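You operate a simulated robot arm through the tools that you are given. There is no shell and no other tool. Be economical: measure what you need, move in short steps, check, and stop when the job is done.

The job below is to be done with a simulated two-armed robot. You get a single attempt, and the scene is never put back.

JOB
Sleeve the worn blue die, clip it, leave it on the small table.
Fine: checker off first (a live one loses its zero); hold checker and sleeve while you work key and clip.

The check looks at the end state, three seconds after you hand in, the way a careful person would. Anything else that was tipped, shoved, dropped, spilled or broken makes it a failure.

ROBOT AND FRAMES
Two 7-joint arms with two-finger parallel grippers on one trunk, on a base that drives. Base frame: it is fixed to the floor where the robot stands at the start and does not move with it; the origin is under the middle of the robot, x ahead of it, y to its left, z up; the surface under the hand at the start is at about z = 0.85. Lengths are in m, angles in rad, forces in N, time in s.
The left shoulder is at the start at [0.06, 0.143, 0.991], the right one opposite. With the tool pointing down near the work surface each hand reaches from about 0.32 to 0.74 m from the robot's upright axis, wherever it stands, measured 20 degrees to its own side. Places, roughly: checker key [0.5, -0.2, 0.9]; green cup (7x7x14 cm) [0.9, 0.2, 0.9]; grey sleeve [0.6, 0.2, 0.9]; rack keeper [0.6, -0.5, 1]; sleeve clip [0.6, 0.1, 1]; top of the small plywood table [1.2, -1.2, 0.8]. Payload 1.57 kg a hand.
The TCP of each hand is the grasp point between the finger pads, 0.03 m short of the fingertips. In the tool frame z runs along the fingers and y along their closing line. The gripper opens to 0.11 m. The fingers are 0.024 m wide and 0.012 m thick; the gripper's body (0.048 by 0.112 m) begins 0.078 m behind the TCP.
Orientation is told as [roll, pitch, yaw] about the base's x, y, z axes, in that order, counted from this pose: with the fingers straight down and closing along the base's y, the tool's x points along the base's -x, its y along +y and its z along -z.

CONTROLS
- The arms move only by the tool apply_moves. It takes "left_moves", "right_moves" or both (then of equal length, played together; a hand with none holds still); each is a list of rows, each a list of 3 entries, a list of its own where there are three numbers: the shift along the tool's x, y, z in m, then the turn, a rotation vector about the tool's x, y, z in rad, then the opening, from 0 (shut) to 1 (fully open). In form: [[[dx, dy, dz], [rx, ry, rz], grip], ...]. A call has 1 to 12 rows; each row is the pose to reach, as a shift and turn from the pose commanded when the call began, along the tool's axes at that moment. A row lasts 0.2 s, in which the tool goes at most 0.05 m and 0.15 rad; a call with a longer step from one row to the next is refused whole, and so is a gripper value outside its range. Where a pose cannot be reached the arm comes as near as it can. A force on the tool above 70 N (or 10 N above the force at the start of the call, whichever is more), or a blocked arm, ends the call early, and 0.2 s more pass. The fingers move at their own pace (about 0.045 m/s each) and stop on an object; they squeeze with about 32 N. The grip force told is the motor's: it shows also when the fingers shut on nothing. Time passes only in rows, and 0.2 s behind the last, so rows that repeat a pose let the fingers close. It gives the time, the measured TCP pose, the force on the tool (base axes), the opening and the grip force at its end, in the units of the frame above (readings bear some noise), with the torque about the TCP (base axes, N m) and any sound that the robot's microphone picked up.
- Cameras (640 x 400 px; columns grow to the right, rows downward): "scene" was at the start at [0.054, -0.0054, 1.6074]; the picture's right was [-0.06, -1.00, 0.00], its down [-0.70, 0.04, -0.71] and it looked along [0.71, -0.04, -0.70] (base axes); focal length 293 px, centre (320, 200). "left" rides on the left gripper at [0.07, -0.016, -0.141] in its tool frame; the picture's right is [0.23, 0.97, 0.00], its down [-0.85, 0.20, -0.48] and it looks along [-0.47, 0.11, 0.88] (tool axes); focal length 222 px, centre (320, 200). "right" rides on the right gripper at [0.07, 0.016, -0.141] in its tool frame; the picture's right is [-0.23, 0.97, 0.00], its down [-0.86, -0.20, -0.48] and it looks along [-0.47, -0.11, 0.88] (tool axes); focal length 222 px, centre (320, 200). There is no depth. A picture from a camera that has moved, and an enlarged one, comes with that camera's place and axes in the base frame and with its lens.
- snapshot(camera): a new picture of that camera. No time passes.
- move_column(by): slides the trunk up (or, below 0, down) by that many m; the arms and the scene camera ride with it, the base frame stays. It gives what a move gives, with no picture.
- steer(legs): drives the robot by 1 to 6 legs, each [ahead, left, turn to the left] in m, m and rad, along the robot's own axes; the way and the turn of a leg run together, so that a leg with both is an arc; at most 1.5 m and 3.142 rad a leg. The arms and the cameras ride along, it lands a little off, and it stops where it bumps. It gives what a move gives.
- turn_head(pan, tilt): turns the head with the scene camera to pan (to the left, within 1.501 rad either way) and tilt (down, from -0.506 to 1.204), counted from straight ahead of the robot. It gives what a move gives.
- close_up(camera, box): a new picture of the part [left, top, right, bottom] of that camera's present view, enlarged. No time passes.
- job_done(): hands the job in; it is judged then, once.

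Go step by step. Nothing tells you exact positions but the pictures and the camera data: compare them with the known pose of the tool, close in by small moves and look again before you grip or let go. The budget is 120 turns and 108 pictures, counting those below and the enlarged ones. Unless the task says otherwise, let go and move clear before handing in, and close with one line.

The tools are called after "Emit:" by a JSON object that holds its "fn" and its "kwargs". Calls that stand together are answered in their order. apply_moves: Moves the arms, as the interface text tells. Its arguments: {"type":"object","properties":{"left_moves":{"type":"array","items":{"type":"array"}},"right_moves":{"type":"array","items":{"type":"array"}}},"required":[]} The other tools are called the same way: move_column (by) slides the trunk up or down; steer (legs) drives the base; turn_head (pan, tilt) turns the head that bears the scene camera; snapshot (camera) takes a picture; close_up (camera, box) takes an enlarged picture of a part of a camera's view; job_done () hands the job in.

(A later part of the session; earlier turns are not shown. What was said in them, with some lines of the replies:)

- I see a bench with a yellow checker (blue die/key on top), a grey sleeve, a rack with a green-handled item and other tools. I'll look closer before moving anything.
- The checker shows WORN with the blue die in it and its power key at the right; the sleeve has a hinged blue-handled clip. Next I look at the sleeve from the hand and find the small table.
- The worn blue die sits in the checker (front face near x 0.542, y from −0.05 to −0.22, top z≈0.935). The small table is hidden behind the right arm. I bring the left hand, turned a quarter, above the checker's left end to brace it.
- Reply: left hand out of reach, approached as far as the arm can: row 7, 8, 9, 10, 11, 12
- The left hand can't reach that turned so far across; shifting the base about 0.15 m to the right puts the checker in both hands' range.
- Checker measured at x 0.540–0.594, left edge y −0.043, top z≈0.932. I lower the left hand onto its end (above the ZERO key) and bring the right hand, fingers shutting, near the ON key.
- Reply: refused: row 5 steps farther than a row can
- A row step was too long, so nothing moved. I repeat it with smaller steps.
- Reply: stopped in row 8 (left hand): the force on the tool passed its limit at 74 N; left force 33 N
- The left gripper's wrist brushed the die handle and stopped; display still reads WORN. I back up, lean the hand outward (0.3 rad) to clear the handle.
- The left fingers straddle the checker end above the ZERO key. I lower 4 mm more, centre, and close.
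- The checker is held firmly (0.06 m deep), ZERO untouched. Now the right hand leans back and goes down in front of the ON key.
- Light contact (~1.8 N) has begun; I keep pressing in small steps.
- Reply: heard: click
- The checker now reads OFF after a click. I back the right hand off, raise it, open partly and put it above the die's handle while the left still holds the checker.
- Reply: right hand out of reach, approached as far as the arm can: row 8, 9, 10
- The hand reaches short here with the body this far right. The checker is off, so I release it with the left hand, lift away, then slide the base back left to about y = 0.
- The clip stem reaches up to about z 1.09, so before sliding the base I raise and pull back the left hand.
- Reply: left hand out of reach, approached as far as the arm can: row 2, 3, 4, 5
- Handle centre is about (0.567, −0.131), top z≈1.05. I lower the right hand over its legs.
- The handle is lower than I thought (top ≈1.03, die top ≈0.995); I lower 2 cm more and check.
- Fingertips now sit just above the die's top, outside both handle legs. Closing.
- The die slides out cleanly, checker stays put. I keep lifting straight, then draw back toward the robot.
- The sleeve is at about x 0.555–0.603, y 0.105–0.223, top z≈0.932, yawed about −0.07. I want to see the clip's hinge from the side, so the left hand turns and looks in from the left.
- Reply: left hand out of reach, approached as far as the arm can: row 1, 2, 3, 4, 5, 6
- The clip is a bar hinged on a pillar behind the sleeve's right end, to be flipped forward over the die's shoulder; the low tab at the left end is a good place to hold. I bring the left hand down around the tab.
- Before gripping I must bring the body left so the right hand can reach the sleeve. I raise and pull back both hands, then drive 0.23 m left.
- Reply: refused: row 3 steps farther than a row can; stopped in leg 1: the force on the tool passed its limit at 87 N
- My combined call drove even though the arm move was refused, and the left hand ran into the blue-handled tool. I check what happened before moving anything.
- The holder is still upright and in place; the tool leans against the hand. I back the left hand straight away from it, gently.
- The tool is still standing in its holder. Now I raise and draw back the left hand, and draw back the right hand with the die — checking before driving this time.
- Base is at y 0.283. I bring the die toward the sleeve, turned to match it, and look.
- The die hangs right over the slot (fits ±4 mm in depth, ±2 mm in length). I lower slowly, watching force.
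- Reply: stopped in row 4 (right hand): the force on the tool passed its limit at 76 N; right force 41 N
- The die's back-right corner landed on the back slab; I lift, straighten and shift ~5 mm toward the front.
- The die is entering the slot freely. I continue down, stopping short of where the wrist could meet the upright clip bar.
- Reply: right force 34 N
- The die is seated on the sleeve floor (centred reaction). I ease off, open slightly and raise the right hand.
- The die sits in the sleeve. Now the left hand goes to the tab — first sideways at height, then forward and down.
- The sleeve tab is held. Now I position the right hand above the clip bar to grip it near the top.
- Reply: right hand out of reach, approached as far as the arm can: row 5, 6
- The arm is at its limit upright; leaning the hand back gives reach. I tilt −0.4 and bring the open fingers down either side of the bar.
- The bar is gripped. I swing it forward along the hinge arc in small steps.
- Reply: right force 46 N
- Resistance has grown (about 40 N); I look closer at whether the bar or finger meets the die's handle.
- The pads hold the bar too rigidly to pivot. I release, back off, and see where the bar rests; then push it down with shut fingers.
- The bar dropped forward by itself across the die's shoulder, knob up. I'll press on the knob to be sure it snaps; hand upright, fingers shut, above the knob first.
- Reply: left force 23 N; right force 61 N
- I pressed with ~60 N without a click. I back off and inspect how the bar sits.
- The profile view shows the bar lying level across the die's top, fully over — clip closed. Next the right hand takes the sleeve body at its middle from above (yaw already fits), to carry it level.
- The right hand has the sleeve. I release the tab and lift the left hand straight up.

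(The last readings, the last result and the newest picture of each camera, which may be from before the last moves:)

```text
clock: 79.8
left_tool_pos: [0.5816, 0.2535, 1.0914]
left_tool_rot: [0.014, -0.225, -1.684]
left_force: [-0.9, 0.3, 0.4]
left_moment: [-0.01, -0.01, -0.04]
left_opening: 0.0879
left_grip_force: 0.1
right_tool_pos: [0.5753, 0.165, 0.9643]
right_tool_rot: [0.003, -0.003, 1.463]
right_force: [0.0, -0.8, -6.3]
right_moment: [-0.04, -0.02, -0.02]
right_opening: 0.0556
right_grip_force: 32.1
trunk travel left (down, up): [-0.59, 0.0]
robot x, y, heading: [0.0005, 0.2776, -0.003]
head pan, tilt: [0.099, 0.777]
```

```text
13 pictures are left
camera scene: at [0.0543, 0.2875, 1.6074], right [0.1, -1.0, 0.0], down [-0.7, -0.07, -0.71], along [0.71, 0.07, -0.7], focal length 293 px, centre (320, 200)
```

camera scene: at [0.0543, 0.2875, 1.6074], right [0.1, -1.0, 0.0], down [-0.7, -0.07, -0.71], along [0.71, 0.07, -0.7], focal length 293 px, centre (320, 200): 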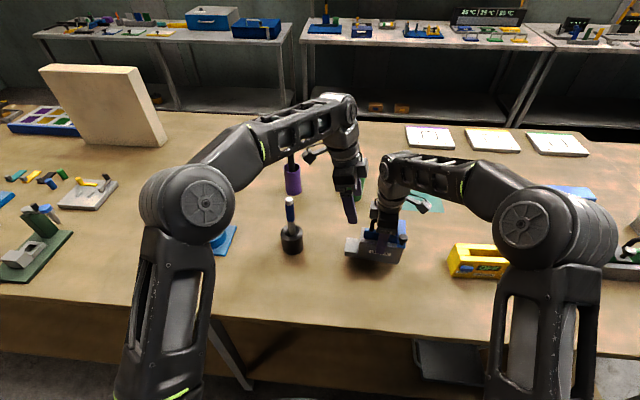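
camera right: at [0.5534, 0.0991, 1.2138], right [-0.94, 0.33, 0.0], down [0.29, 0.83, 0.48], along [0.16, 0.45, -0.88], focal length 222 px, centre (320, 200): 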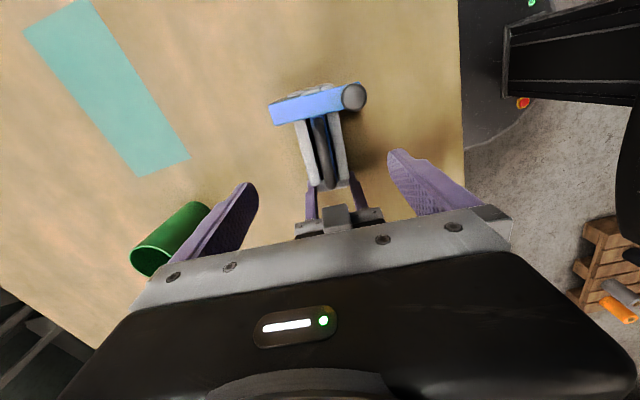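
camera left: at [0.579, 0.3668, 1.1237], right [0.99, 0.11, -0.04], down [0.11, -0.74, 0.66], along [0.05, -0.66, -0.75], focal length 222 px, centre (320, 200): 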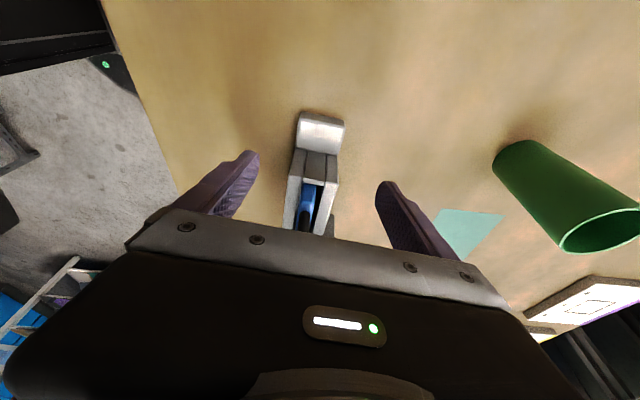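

Lifted and level (≈6 N). I bring both hands up and back toward the body before driving.

Emit:
{"fn": "apply_moves", "kwargs": {"left_moves": [[[0, -0.035, 0], [0, 0, 0], 0.5], [[0, -0.07, 0], [0, 0, 0], 0.3], [[0, -0.105, 0], [0, 0, 0], 0], [[0.01, -0.14, -0.01], [0, 0, 0], 0], [[0.02, -0.17, -0.02], [0, 0, 0], 0], [[0.03, -0.19, -0.03], [0, 0, 0], 0], [[0.03, -0.2, -0.03], [0, 0, 0], 0], [[0.03, -0.2, -0.03], [0, 0, 0], 0], [[0.03, -0.2, -0.03], [0, 0, 0], 0]], "right_moves": [[[0, 0, -0.02], [0, 0, 0], 0.35], [[0, 0, -0.045], [0, 0, 0], 0.35], [[0, 0, -0.07], [0, 0, 0], 0.35], [[0, 0.01, -0.095], [0, 0, 0], 0.35], [[0.003, 0.04, -0.12], [0, 0, 0], 0.35], [[0.006, 0.075, -0.14], [0, 0, 0], 0.35], [[0.01, 0.11, -0.16], [0, 0, 0], 0.35], [[0.014, 0.135, -0.17], [0, 0, 0], 0.35], [[0.017, 0.154, -0.175], [0, 0, 0], 0.35]]}}

Emit:
{"fn": "snapshot", "kwargs": {"camera": "scene"}}

```text
clock: 81.8
left_tool_pos: [0.386, 0.3112, 1.1109]
left_tool_rot: [0.014, -0.226, -1.685]
left_force: [-0.6, 0.1, 0.2]
left_moment: [-0.01, 0.02, -0.01]
left_opening: 0.0001
left_grip_force: 21.3
right_tool_pos: [0.421, 0.1645, 1.1393]
right_tool_rot: [0.001, -0.003, 1.463]
right_force: [-0.1, -0.2, -6.9]
right_moment: [-0.03, -0.04, 0.0]
right_opening: 0.0555
right_grip_force: 32.2
trunk travel left (down, up): [-0.59, 0.0]
robot x, y, heading: [0.0005, 0.2799, -0.007]
head pan, tilt: [0.099, 0.777]
```

```text
12 pictures are left
camera scene: at [0.0534, 0.2874, 1.6075], right [0.1, -1.0, 0.0], down [-0.7, -0.07, -0.71], along [0.71, 0.07, -0.7], focal length 293 px, centre (320, 200)
```

scene: 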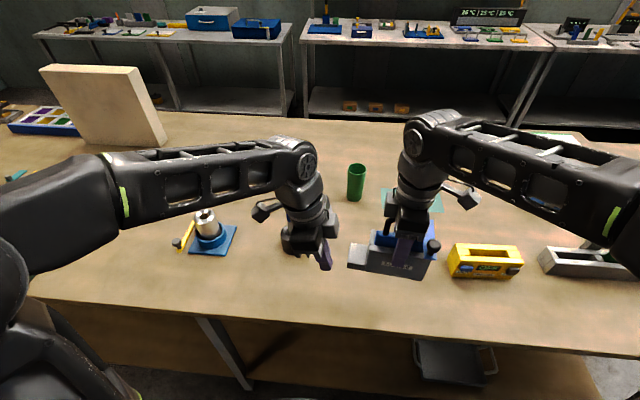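

Both hands are clear of the bench items. I back up 0.2 m, then go right about 1.48 m, then look.

Emit:
{"fn": "steer", "kwargs": {"legs": [[-0.2, 0, 0], [0, -1.48, 0]]}}

Emit:
{"fn": "turn_head", "kwargs": {"pan": 0, "tilt": 0.7}}

Emit:
{"fn": "snapshot", "kwargs": {"camera": "scene"}}

```text
clock: 90.3
left_tool_pos: [0.195, -1.1562, 1.1113]
left_tool_rot: [0.016, -0.225, -1.667]
left_force: [-0.3, -0.3, 0.3]
left_moment: [0.0, -0.03, -0.03]
left_opening: 0.0
left_grip_force: 21.3
right_tool_pos: [0.2324, -1.3032, 1.1394]
right_tool_rot: [0.002, -0.001, 1.483]
right_force: [0.4, -0.4, -6.7]
right_moment: [-0.01, -0.04, 0.01]
right_opening: 0.0555
right_grip_force: 32.0
trunk travel left (down, up): [-0.59, 0.0]
robot x, y, heading: [-0.1908, -1.1947, 0.017]
head pan, tilt: [0.099, 0.777]
```

```text
clock: 90.9
left_tool_pos: [0.1958, -1.1563, 1.1123]
left_tool_rot: [0.013, -0.225, -1.667]
left_force: [0.0, -0.5, 0.1]
left_moment: [0.03, -0.01, 0.01]
left_opening: 0.0002
left_grip_force: 21.4
right_tool_pos: [0.2324, -1.304, 1.1381]
right_tool_rot: [0.002, -0.003, 1.481]
right_force: [0.5, -0.7, -7.2]
right_moment: [-0.02, -0.01, 0.0]
right_opening: 0.0555
right_grip_force: 32.0
trunk travel left (down, up): [-0.59, 0.0]
robot x, y, heading: [-0.1913, -1.1963, 0.018]
head pan, tilt: [0.0, 0.7]
```

```text
11 pictures are left
camera scene: at [-0.1335, -1.1948, 1.6138], right [0.02, -1.0, 0.0], down [-0.64, -0.01, -0.76], along [0.76, 0.01, -0.64], focal length 293 px, centre (320, 200)
```

scene: 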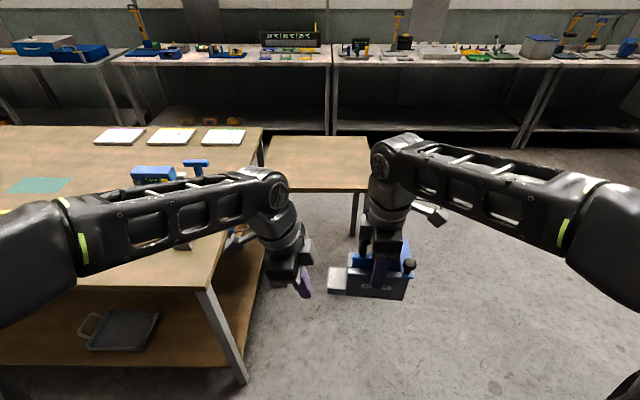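

The small table is empty, spanning about x 0.91–1.41, y −0.90 to −1.42. Driving straight in would swing the left elbow over the rack, so I go round to its open right side and face it from there.

Emit:
{"fn": "steer", "kwargs": {"legs": [[0.15, 0, 0], [1.08, -0.74, 0]]}}

```text
clock: 98.5
left_tool_pos: [1.4372, -1.8635, 1.1109]
left_tool_rot: [0.015, -0.225, -1.646]
left_force: [0.6, 0.8, -0.5]
left_moment: [-0.01, 0.01, 0.02]
left_opening: 0.0003
left_grip_force: 21.6
right_tool_pos: [1.4754, -2.0114, 1.139]
right_tool_rot: [0.002, -0.003, 1.502]
right_force: [1.3, 0.2, -7.5]
right_moment: [0.02, -0.01, -0.01]
right_opening: 0.0557
right_grip_force: 31.9
trunk travel left (down, up): [-0.59, 0.0]
robot x, y, heading: [1.0477, -1.9068, 0.028]
head pan, tilt: [0.0, 0.7]
```

Emit:
{"fn": "steer", "kwargs": {"legs": [[0, 0, 1.54]]}}

Emit:
{"fn": "snapshot", "kwargs": {"camera": "scene"}}

```text
clock: 102.6
left_tool_pos: [1.0204, -1.5214, 1.1121]
left_tool_rot: [0.015, -0.225, -0.115]
left_force: [-0.1, -0.1, 0.5]
left_moment: [0.0, 0.0, -0.01]
left_opening: 0.0
left_grip_force: 21.4
right_tool_pos: [1.1675, -1.4889, 1.1388]
right_tool_rot: [0.002, -0.003, 3.031]
right_force: [-0.5, 0.5, -7.3]
right_moment: [0.02, -0.05, 0.0]
right_opening: 0.0555
right_grip_force: 31.8
trunk travel left (down, up): [-0.59, 0.0]
robot x, y, heading: [1.0498, -1.9112, 1.567]
head pan, tilt: [0.0, 0.7]
```

```text
10 pictures are left
camera scene: at [1.0532, -1.8544, 1.6138], right [1.0, -0.01, 0.0], down [0.0, -0.64, -0.76], along [0.01, 0.76, -0.64], focal length 293 px, centre (320, 200)
```

scene: 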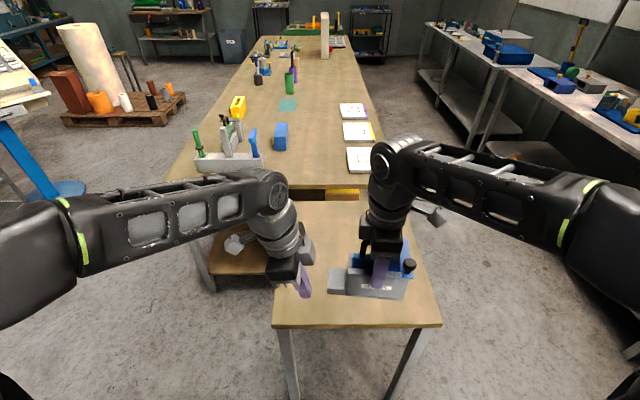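

The robot faces the small table squarely; I extend the sleeve over it and lower.

Emit:
{"fn": "apply_moves", "kwargs": {"right_moves": [[[-0.004, -0.034, 0.028], [0, 0, 0], 0.35], [[-0.008, -0.068, 0.056], [0, 0, 0], 0.35], [[-0.011, -0.102, 0.084], [0, 0, 0], 0.35], [[-0.015, -0.136, 0.112], [0, 0, 0], 0.35], [[-0.0187, -0.169, 0.14], [0, 0, 0], 0.35], [[-0.0187, -0.169, 0.17], [0, 0, 0], 0.35], [[-0.0187, -0.169, 0.2], [0, 0, 0], 0.35], [[-0.0187, -0.169, 0.225], [0, 0, 0], 0.35], [[-0.0187, -0.169, 0.225], [0, 0, 0], 0.35]]}}

Emit:
{"fn": "snapshot", "kwargs": {"camera": "scene"}}

```text
clock: 104.6
left_tool_pos: [1.02, -1.5214, 1.1113]
left_tool_rot: [0.014, -0.224, -0.117]
left_force: [0.0, -0.7, 0.3]
left_moment: [-0.03, 0.02, 0.0]
left_opening: 0.0
left_grip_force: 21.4
right_tool_pos: [1.168, -1.3197, 0.9143]
right_tool_rot: [0.002, -0.001, 3.032]
right_force: [-0.8, -1.0, -7.4]
right_moment: [-0.01, -0.01, 0.01]
right_opening: 0.0555
right_grip_force: 31.8
trunk travel left (down, up): [-0.59, 0.0]
robot x, y, heading: [1.0493, -1.9068, 1.563]
head pan, tilt: [0.0, 0.7]
```

```text
9 pictures are left
camera scene: at [1.0532, -1.8542, 1.6138], right [1.0, -0.01, 0.0], down [0.0, -0.64, -0.76], along [0.01, 0.76, -0.64], focal length 293 px, centre (320, 200)
```

scene: 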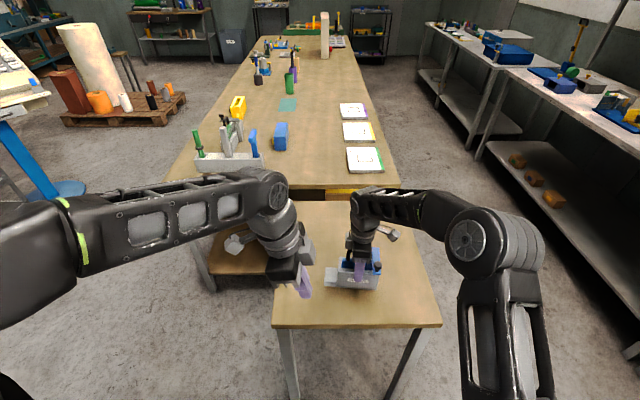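

Well within the table. I lower the last centimetres in small steps until it touches.

Emit:
{"fn": "apply_moves", "kwargs": {"right_moves": [[[0, 0, 0.008], [0, 0, 0], 0.35], [[0, 0, 0.015], [0, 0, 0], 0.35], [[0, 0, 0.02], [0, 0, 0], 0.35], [[0, 0, 0.023], [0, 0, 0], 0.35]]}}

```text
clock: 105.6
left_tool_pos: [1.0208, -1.5211, 1.1107]
left_tool_rot: [0.014, -0.226, -0.117]
left_force: [1.2, 0.4, -0.2]
left_moment: [0.0, -0.01, -0.02]
left_opening: 0.0002
left_grip_force: 21.1
right_tool_pos: [1.1675, -1.3189, 0.8902]
right_tool_rot: [0.003, 0.0, 3.03]
right_force: [-0.7, 0.1, -8.5]
right_moment: [0.03, -0.04, -0.03]
right_opening: 0.0555
right_grip_force: 32.1
trunk travel left (down, up): [-0.59, 0.0]
robot x, y, heading: [1.05, -1.91, 1.562]
head pan, tilt: [0.0, 0.7]
```

Emit:
{"fn": "apply_moves", "kwargs": {"right_moves": [[[0, 0, 0.003], [0, 0, 0], 0.35], [[0, 0, 0.006], [0, 0, 0], 0.35]]}}

```text
clock: 106.2
left_tool_pos: [1.0199, -1.522, 1.113]
left_tool_rot: [0.014, -0.225, -0.117]
left_force: [0.2, 0.8, 0.5]
left_moment: [0.02, 0.0, 0.01]
left_opening: 0.0001
left_grip_force: 21.1
right_tool_pos: [1.1682, -1.3191, 0.8856]
right_tool_rot: [0.002, -0.001, 3.032]
right_force: [-0.4, -0.1, -7.3]
right_moment: [0.0, -0.01, -0.01]
right_opening: 0.0557
right_grip_force: 32.0
trunk travel left (down, up): [-0.59, 0.0]
robot x, y, heading: [1.0539, -1.909, 1.569]
head pan, tilt: [0.0, 0.7]
```

Emit:
{"fn": "apply_moves", "kwargs": {"right_moves": [[[0, 0, 0.002], [0, 0, 0], 0.35], [[0, 0, 0.004], [0, 0, 0], 0.35]]}}

```text
clock: 106.8
left_tool_pos: [1.0204, -1.5228, 1.1109]
left_tool_rot: [0.014, -0.226, -0.118]
left_force: [-0.6, 0.3, -0.1]
left_moment: [-0.02, -0.01, 0.0]
left_opening: 0.0
left_grip_force: 21.6
right_tool_pos: [1.1689, -1.3185, 0.8839]
right_tool_rot: [-0.001, -0.003, 3.032]
right_force: [1.0, -3.0, 13.5]
right_moment: [-0.61, -0.25, 0.05]
right_opening: 0.0556
right_grip_force: 31.8
trunk travel left (down, up): [-0.59, 0.0]
robot x, y, heading: [1.0494, -1.9119, 1.559]
head pan, tilt: [0.0, 0.7]
```

It rests on the table. I open the hand and lift straight up.

Emit:
{"fn": "apply_moves", "kwargs": {"right_moves": [[[0, 0, -0.001], [0, 0, 0], 0.6], [[0, 0, -0.001], [0, 0, 0], 0.9], [[0, 0, -0.001], [0, 0, 0], 0.9], [[0, 0, -0.001], [0, 0, 0], 0.9], [[0, 0, -0.03], [0, 0, 0], 0.9], [[0, 0, -0.07], [0, 0, 0], 0.9], [[0, 0, -0.11], [0, 0, 0], 0.9], [[0, 0, -0.15], [0, 0, 0], 0.9], [[0, 0.04, -0.17], [0, 0, 0], 0.9], [[0, 0.08, -0.19], [0, 0, 0], 0.9], [[0, 0.12, -0.2], [0, 0, 0], 0.9], [[0, 0.15, -0.21], [0, 0, 0], 0.9]]}}

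Emit:
{"fn": "close_up", "kwargs": {"camera": "scene", "box": [290, 200, 450, 330]}}

Emit:
{"fn": "snapshot", "kwargs": {"camera": "right"}}

```text
clock: 109.4
left_tool_pos: [1.021, -1.5224, 1.1112]
left_tool_rot: [0.015, -0.227, -0.118]
left_force: [-0.2, -0.2, 0.7]
left_moment: [-0.04, -0.04, 0.02]
left_opening: 0.0
left_grip_force: 21.4
right_tool_pos: [1.1516, -1.4685, 1.0917]
right_tool_rot: [0.002, 0.0, 3.03]
right_force: [-0.3, -1.2, 0.1]
right_moment: [0.0, -0.02, 0.0]
right_opening: 0.0994
right_grip_force: 0.1
trunk travel left (down, up): [-0.59, 0.0]
robot x, y, heading: [1.0507, -1.9087, 1.562]
head pan, tilt: [0.0, 0.7]
```

```text
3.08 times, centred on (370, 265) of scene
camera zoom: at [1.0531, -1.8556, 1.6139], right [1.0, -0.01, 0.0], down [0.0, -0.64, -0.77], along [0.01, 0.77, -0.64], focal length 901 px, centre (166, 0)
```

zoom: 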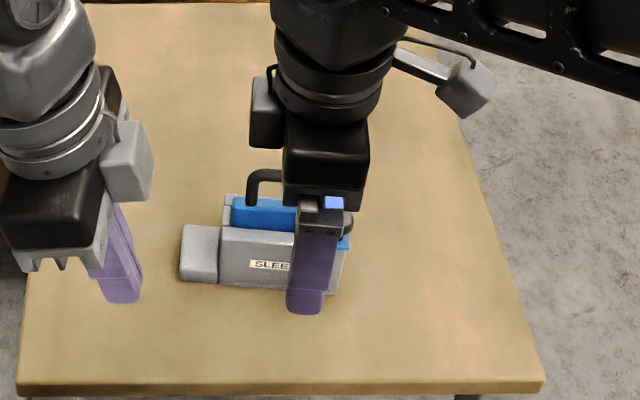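

```text
7 pictures are left
camera right: at [1.2192, -1.4916, 1.2342], right [-0.33, -0.94, 0.0], down [-0.83, 0.29, 0.48], along [-0.45, 0.16, -0.88], focal length 222 px, centre (320, 200)
```

right: 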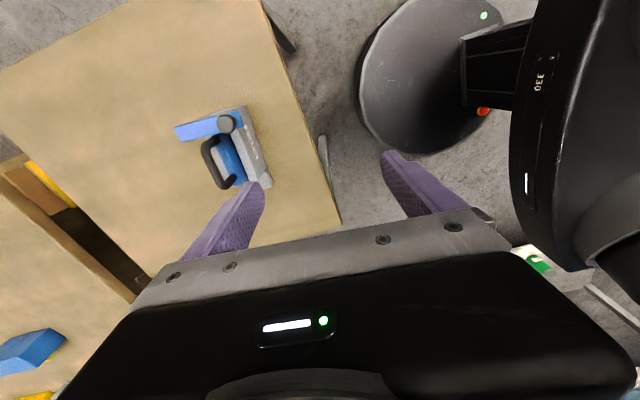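

It stands on the small table, clip across. I back away 0.25 m and verify the result and the bench.

Emit:
{"fn": "steer", "kwargs": {"legs": [[-0.25, 0, 0]]}}

Emit:
{"fn": "close_up", "kwargs": {"camera": "scene", "box": [300, 170, 400, 250]}}

Emit:
{"fn": "close_up", "kwargs": {"camera": "scene", "box": [180, 20, 400, 200]}}

```text
clock: 111.2
left_tool_pos: [1.0184, -1.7761, 1.1125]
left_tool_rot: [0.015, -0.224, -0.115]
left_force: [-0.8, 0.2, 1.0]
left_moment: [0.01, -0.02, 0.01]
left_opening: 0.0003
left_grip_force: 21.3
right_tool_pos: [1.1512, -1.7214, 1.0916]
right_tool_rot: [-0.001, -0.001, 3.03]
right_force: [-0.8, -0.1, 0.0]
right_moment: [0.02, -0.03, -0.01]
right_opening: 0.099
right_grip_force: 0.1
trunk travel left (down, up): [-0.59, 0.0]
robot x, y, heading: [1.0466, -2.1633, 1.561]
head pan, tilt: [0.0, 0.7]
```

```text
5.00 times, centred on (350, 210) of scene
camera zoom: at [1.0515, -2.1092, 1.6139], right [1.0, -0.01, 0.0], down [0.0, -0.64, -0.77], along [0.01, 0.77, -0.64], focal length 1464 px, centre (170, 150)
```

zoom: 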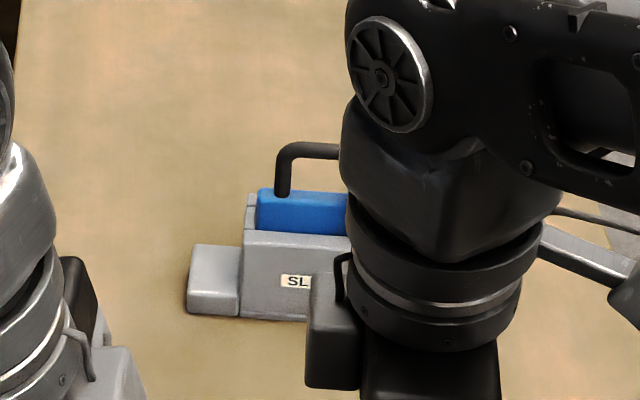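

```text
2.22 times, centred on (290, 110) of scene
camera zoom: at [1.0515, -2.1092, 1.6139], right [1.0, -0.01, 0.0], down [0.0, -0.64, -0.77], along [0.01, 0.77, -0.64], focal length 650 px, centre (387, 400)
```

zoom: 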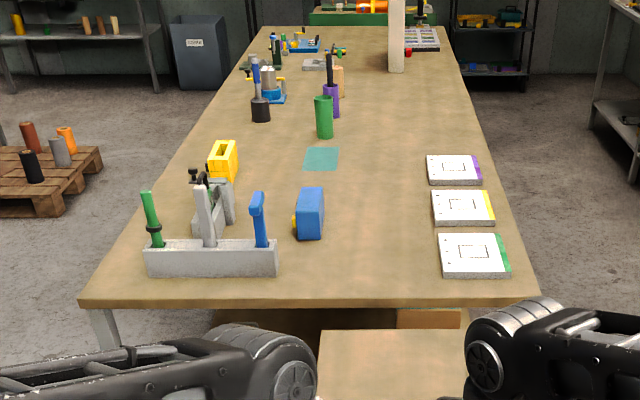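

Everything on the bench stands. One last look at the clip with the right hand moved aside.

Emit:
{"fn": "apply_moves", "kwargs": {"right_moves": [[[0.04, 0.01, 0], [0, 0, 0], 0.9], [[0.08, 0.02, 0], [0, 0, 0], 0.9], [[0.12, 0.03, 0], [0, 0, 0], 0.9], [[0.16, 0.04, 0], [0, 0, 0], 0.9], [[0.2, 0.05, 0], [0, 0, 0], 0.9], [[0.2, 0.05, 0], [0, 0, 0], 0.9]]}}

Emit:
{"fn": "close_up", "kwargs": {"camera": "scene", "box": [320, 180, 390, 230]}}

```text
clock: 112.6
left_tool_pos: [1.0181, -1.774, 1.1114]
left_tool_rot: [0.014, -0.226, -0.118]
left_force: [-0.3, 0.7, -0.6]
left_moment: [0.0, -0.02, 0.0]
left_opening: 0.0
left_grip_force: 21.5
right_tool_pos: [1.3421, -1.792, 1.0896]
right_tool_rot: [0.001, -0.002, 3.031]
right_force: [0.1, -0.7, 0.0]
right_moment: [-0.01, -0.01, -0.01]
right_opening: 0.0991
right_grip_force: 0.0
trunk travel left (down, up): [-0.59, 0.0]
robot x, y, heading: [1.0509, -2.1585, 1.566]
head pan, tilt: [0.0, 0.7]
```

```text
8.00 times, centred on (355, 205) of scene
camera zoom: at [1.051, -2.1074, 1.6138], right [1.0, -0.01, 0.0], down [0.0, -0.64, -0.76], along [0.01, 0.76, -0.64], focal length 2342 px, centre (40, 160)
```

zoom: 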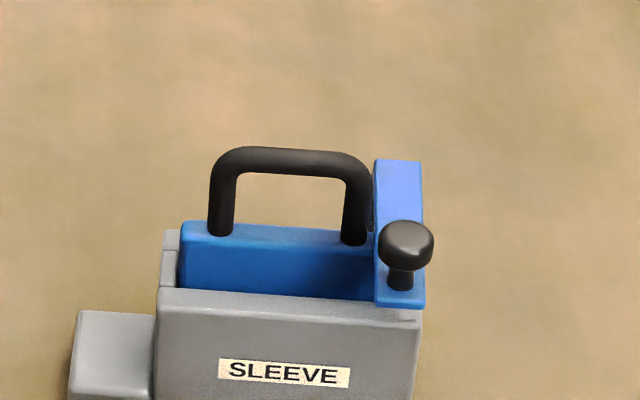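

The die sits in the sleeve with the clip bar down across its shoulder, the sleeve stands on the small table, and both hands are clear. I hand in.

Emit:
{"fn": "job_done", "kwargs": {}}

```text
The job is handed in.
```

The worn blue die is in its sleeve with the clip closed over it, standing on the small table; I switched the checker off before taking the die out. I held the checker for the key and the sleeve for the clip. The clip made no click when pressed, but the bar lies level across the die's top. My left hand bumped the blue-handled tool on the bench once, and it is still upright in its holder.
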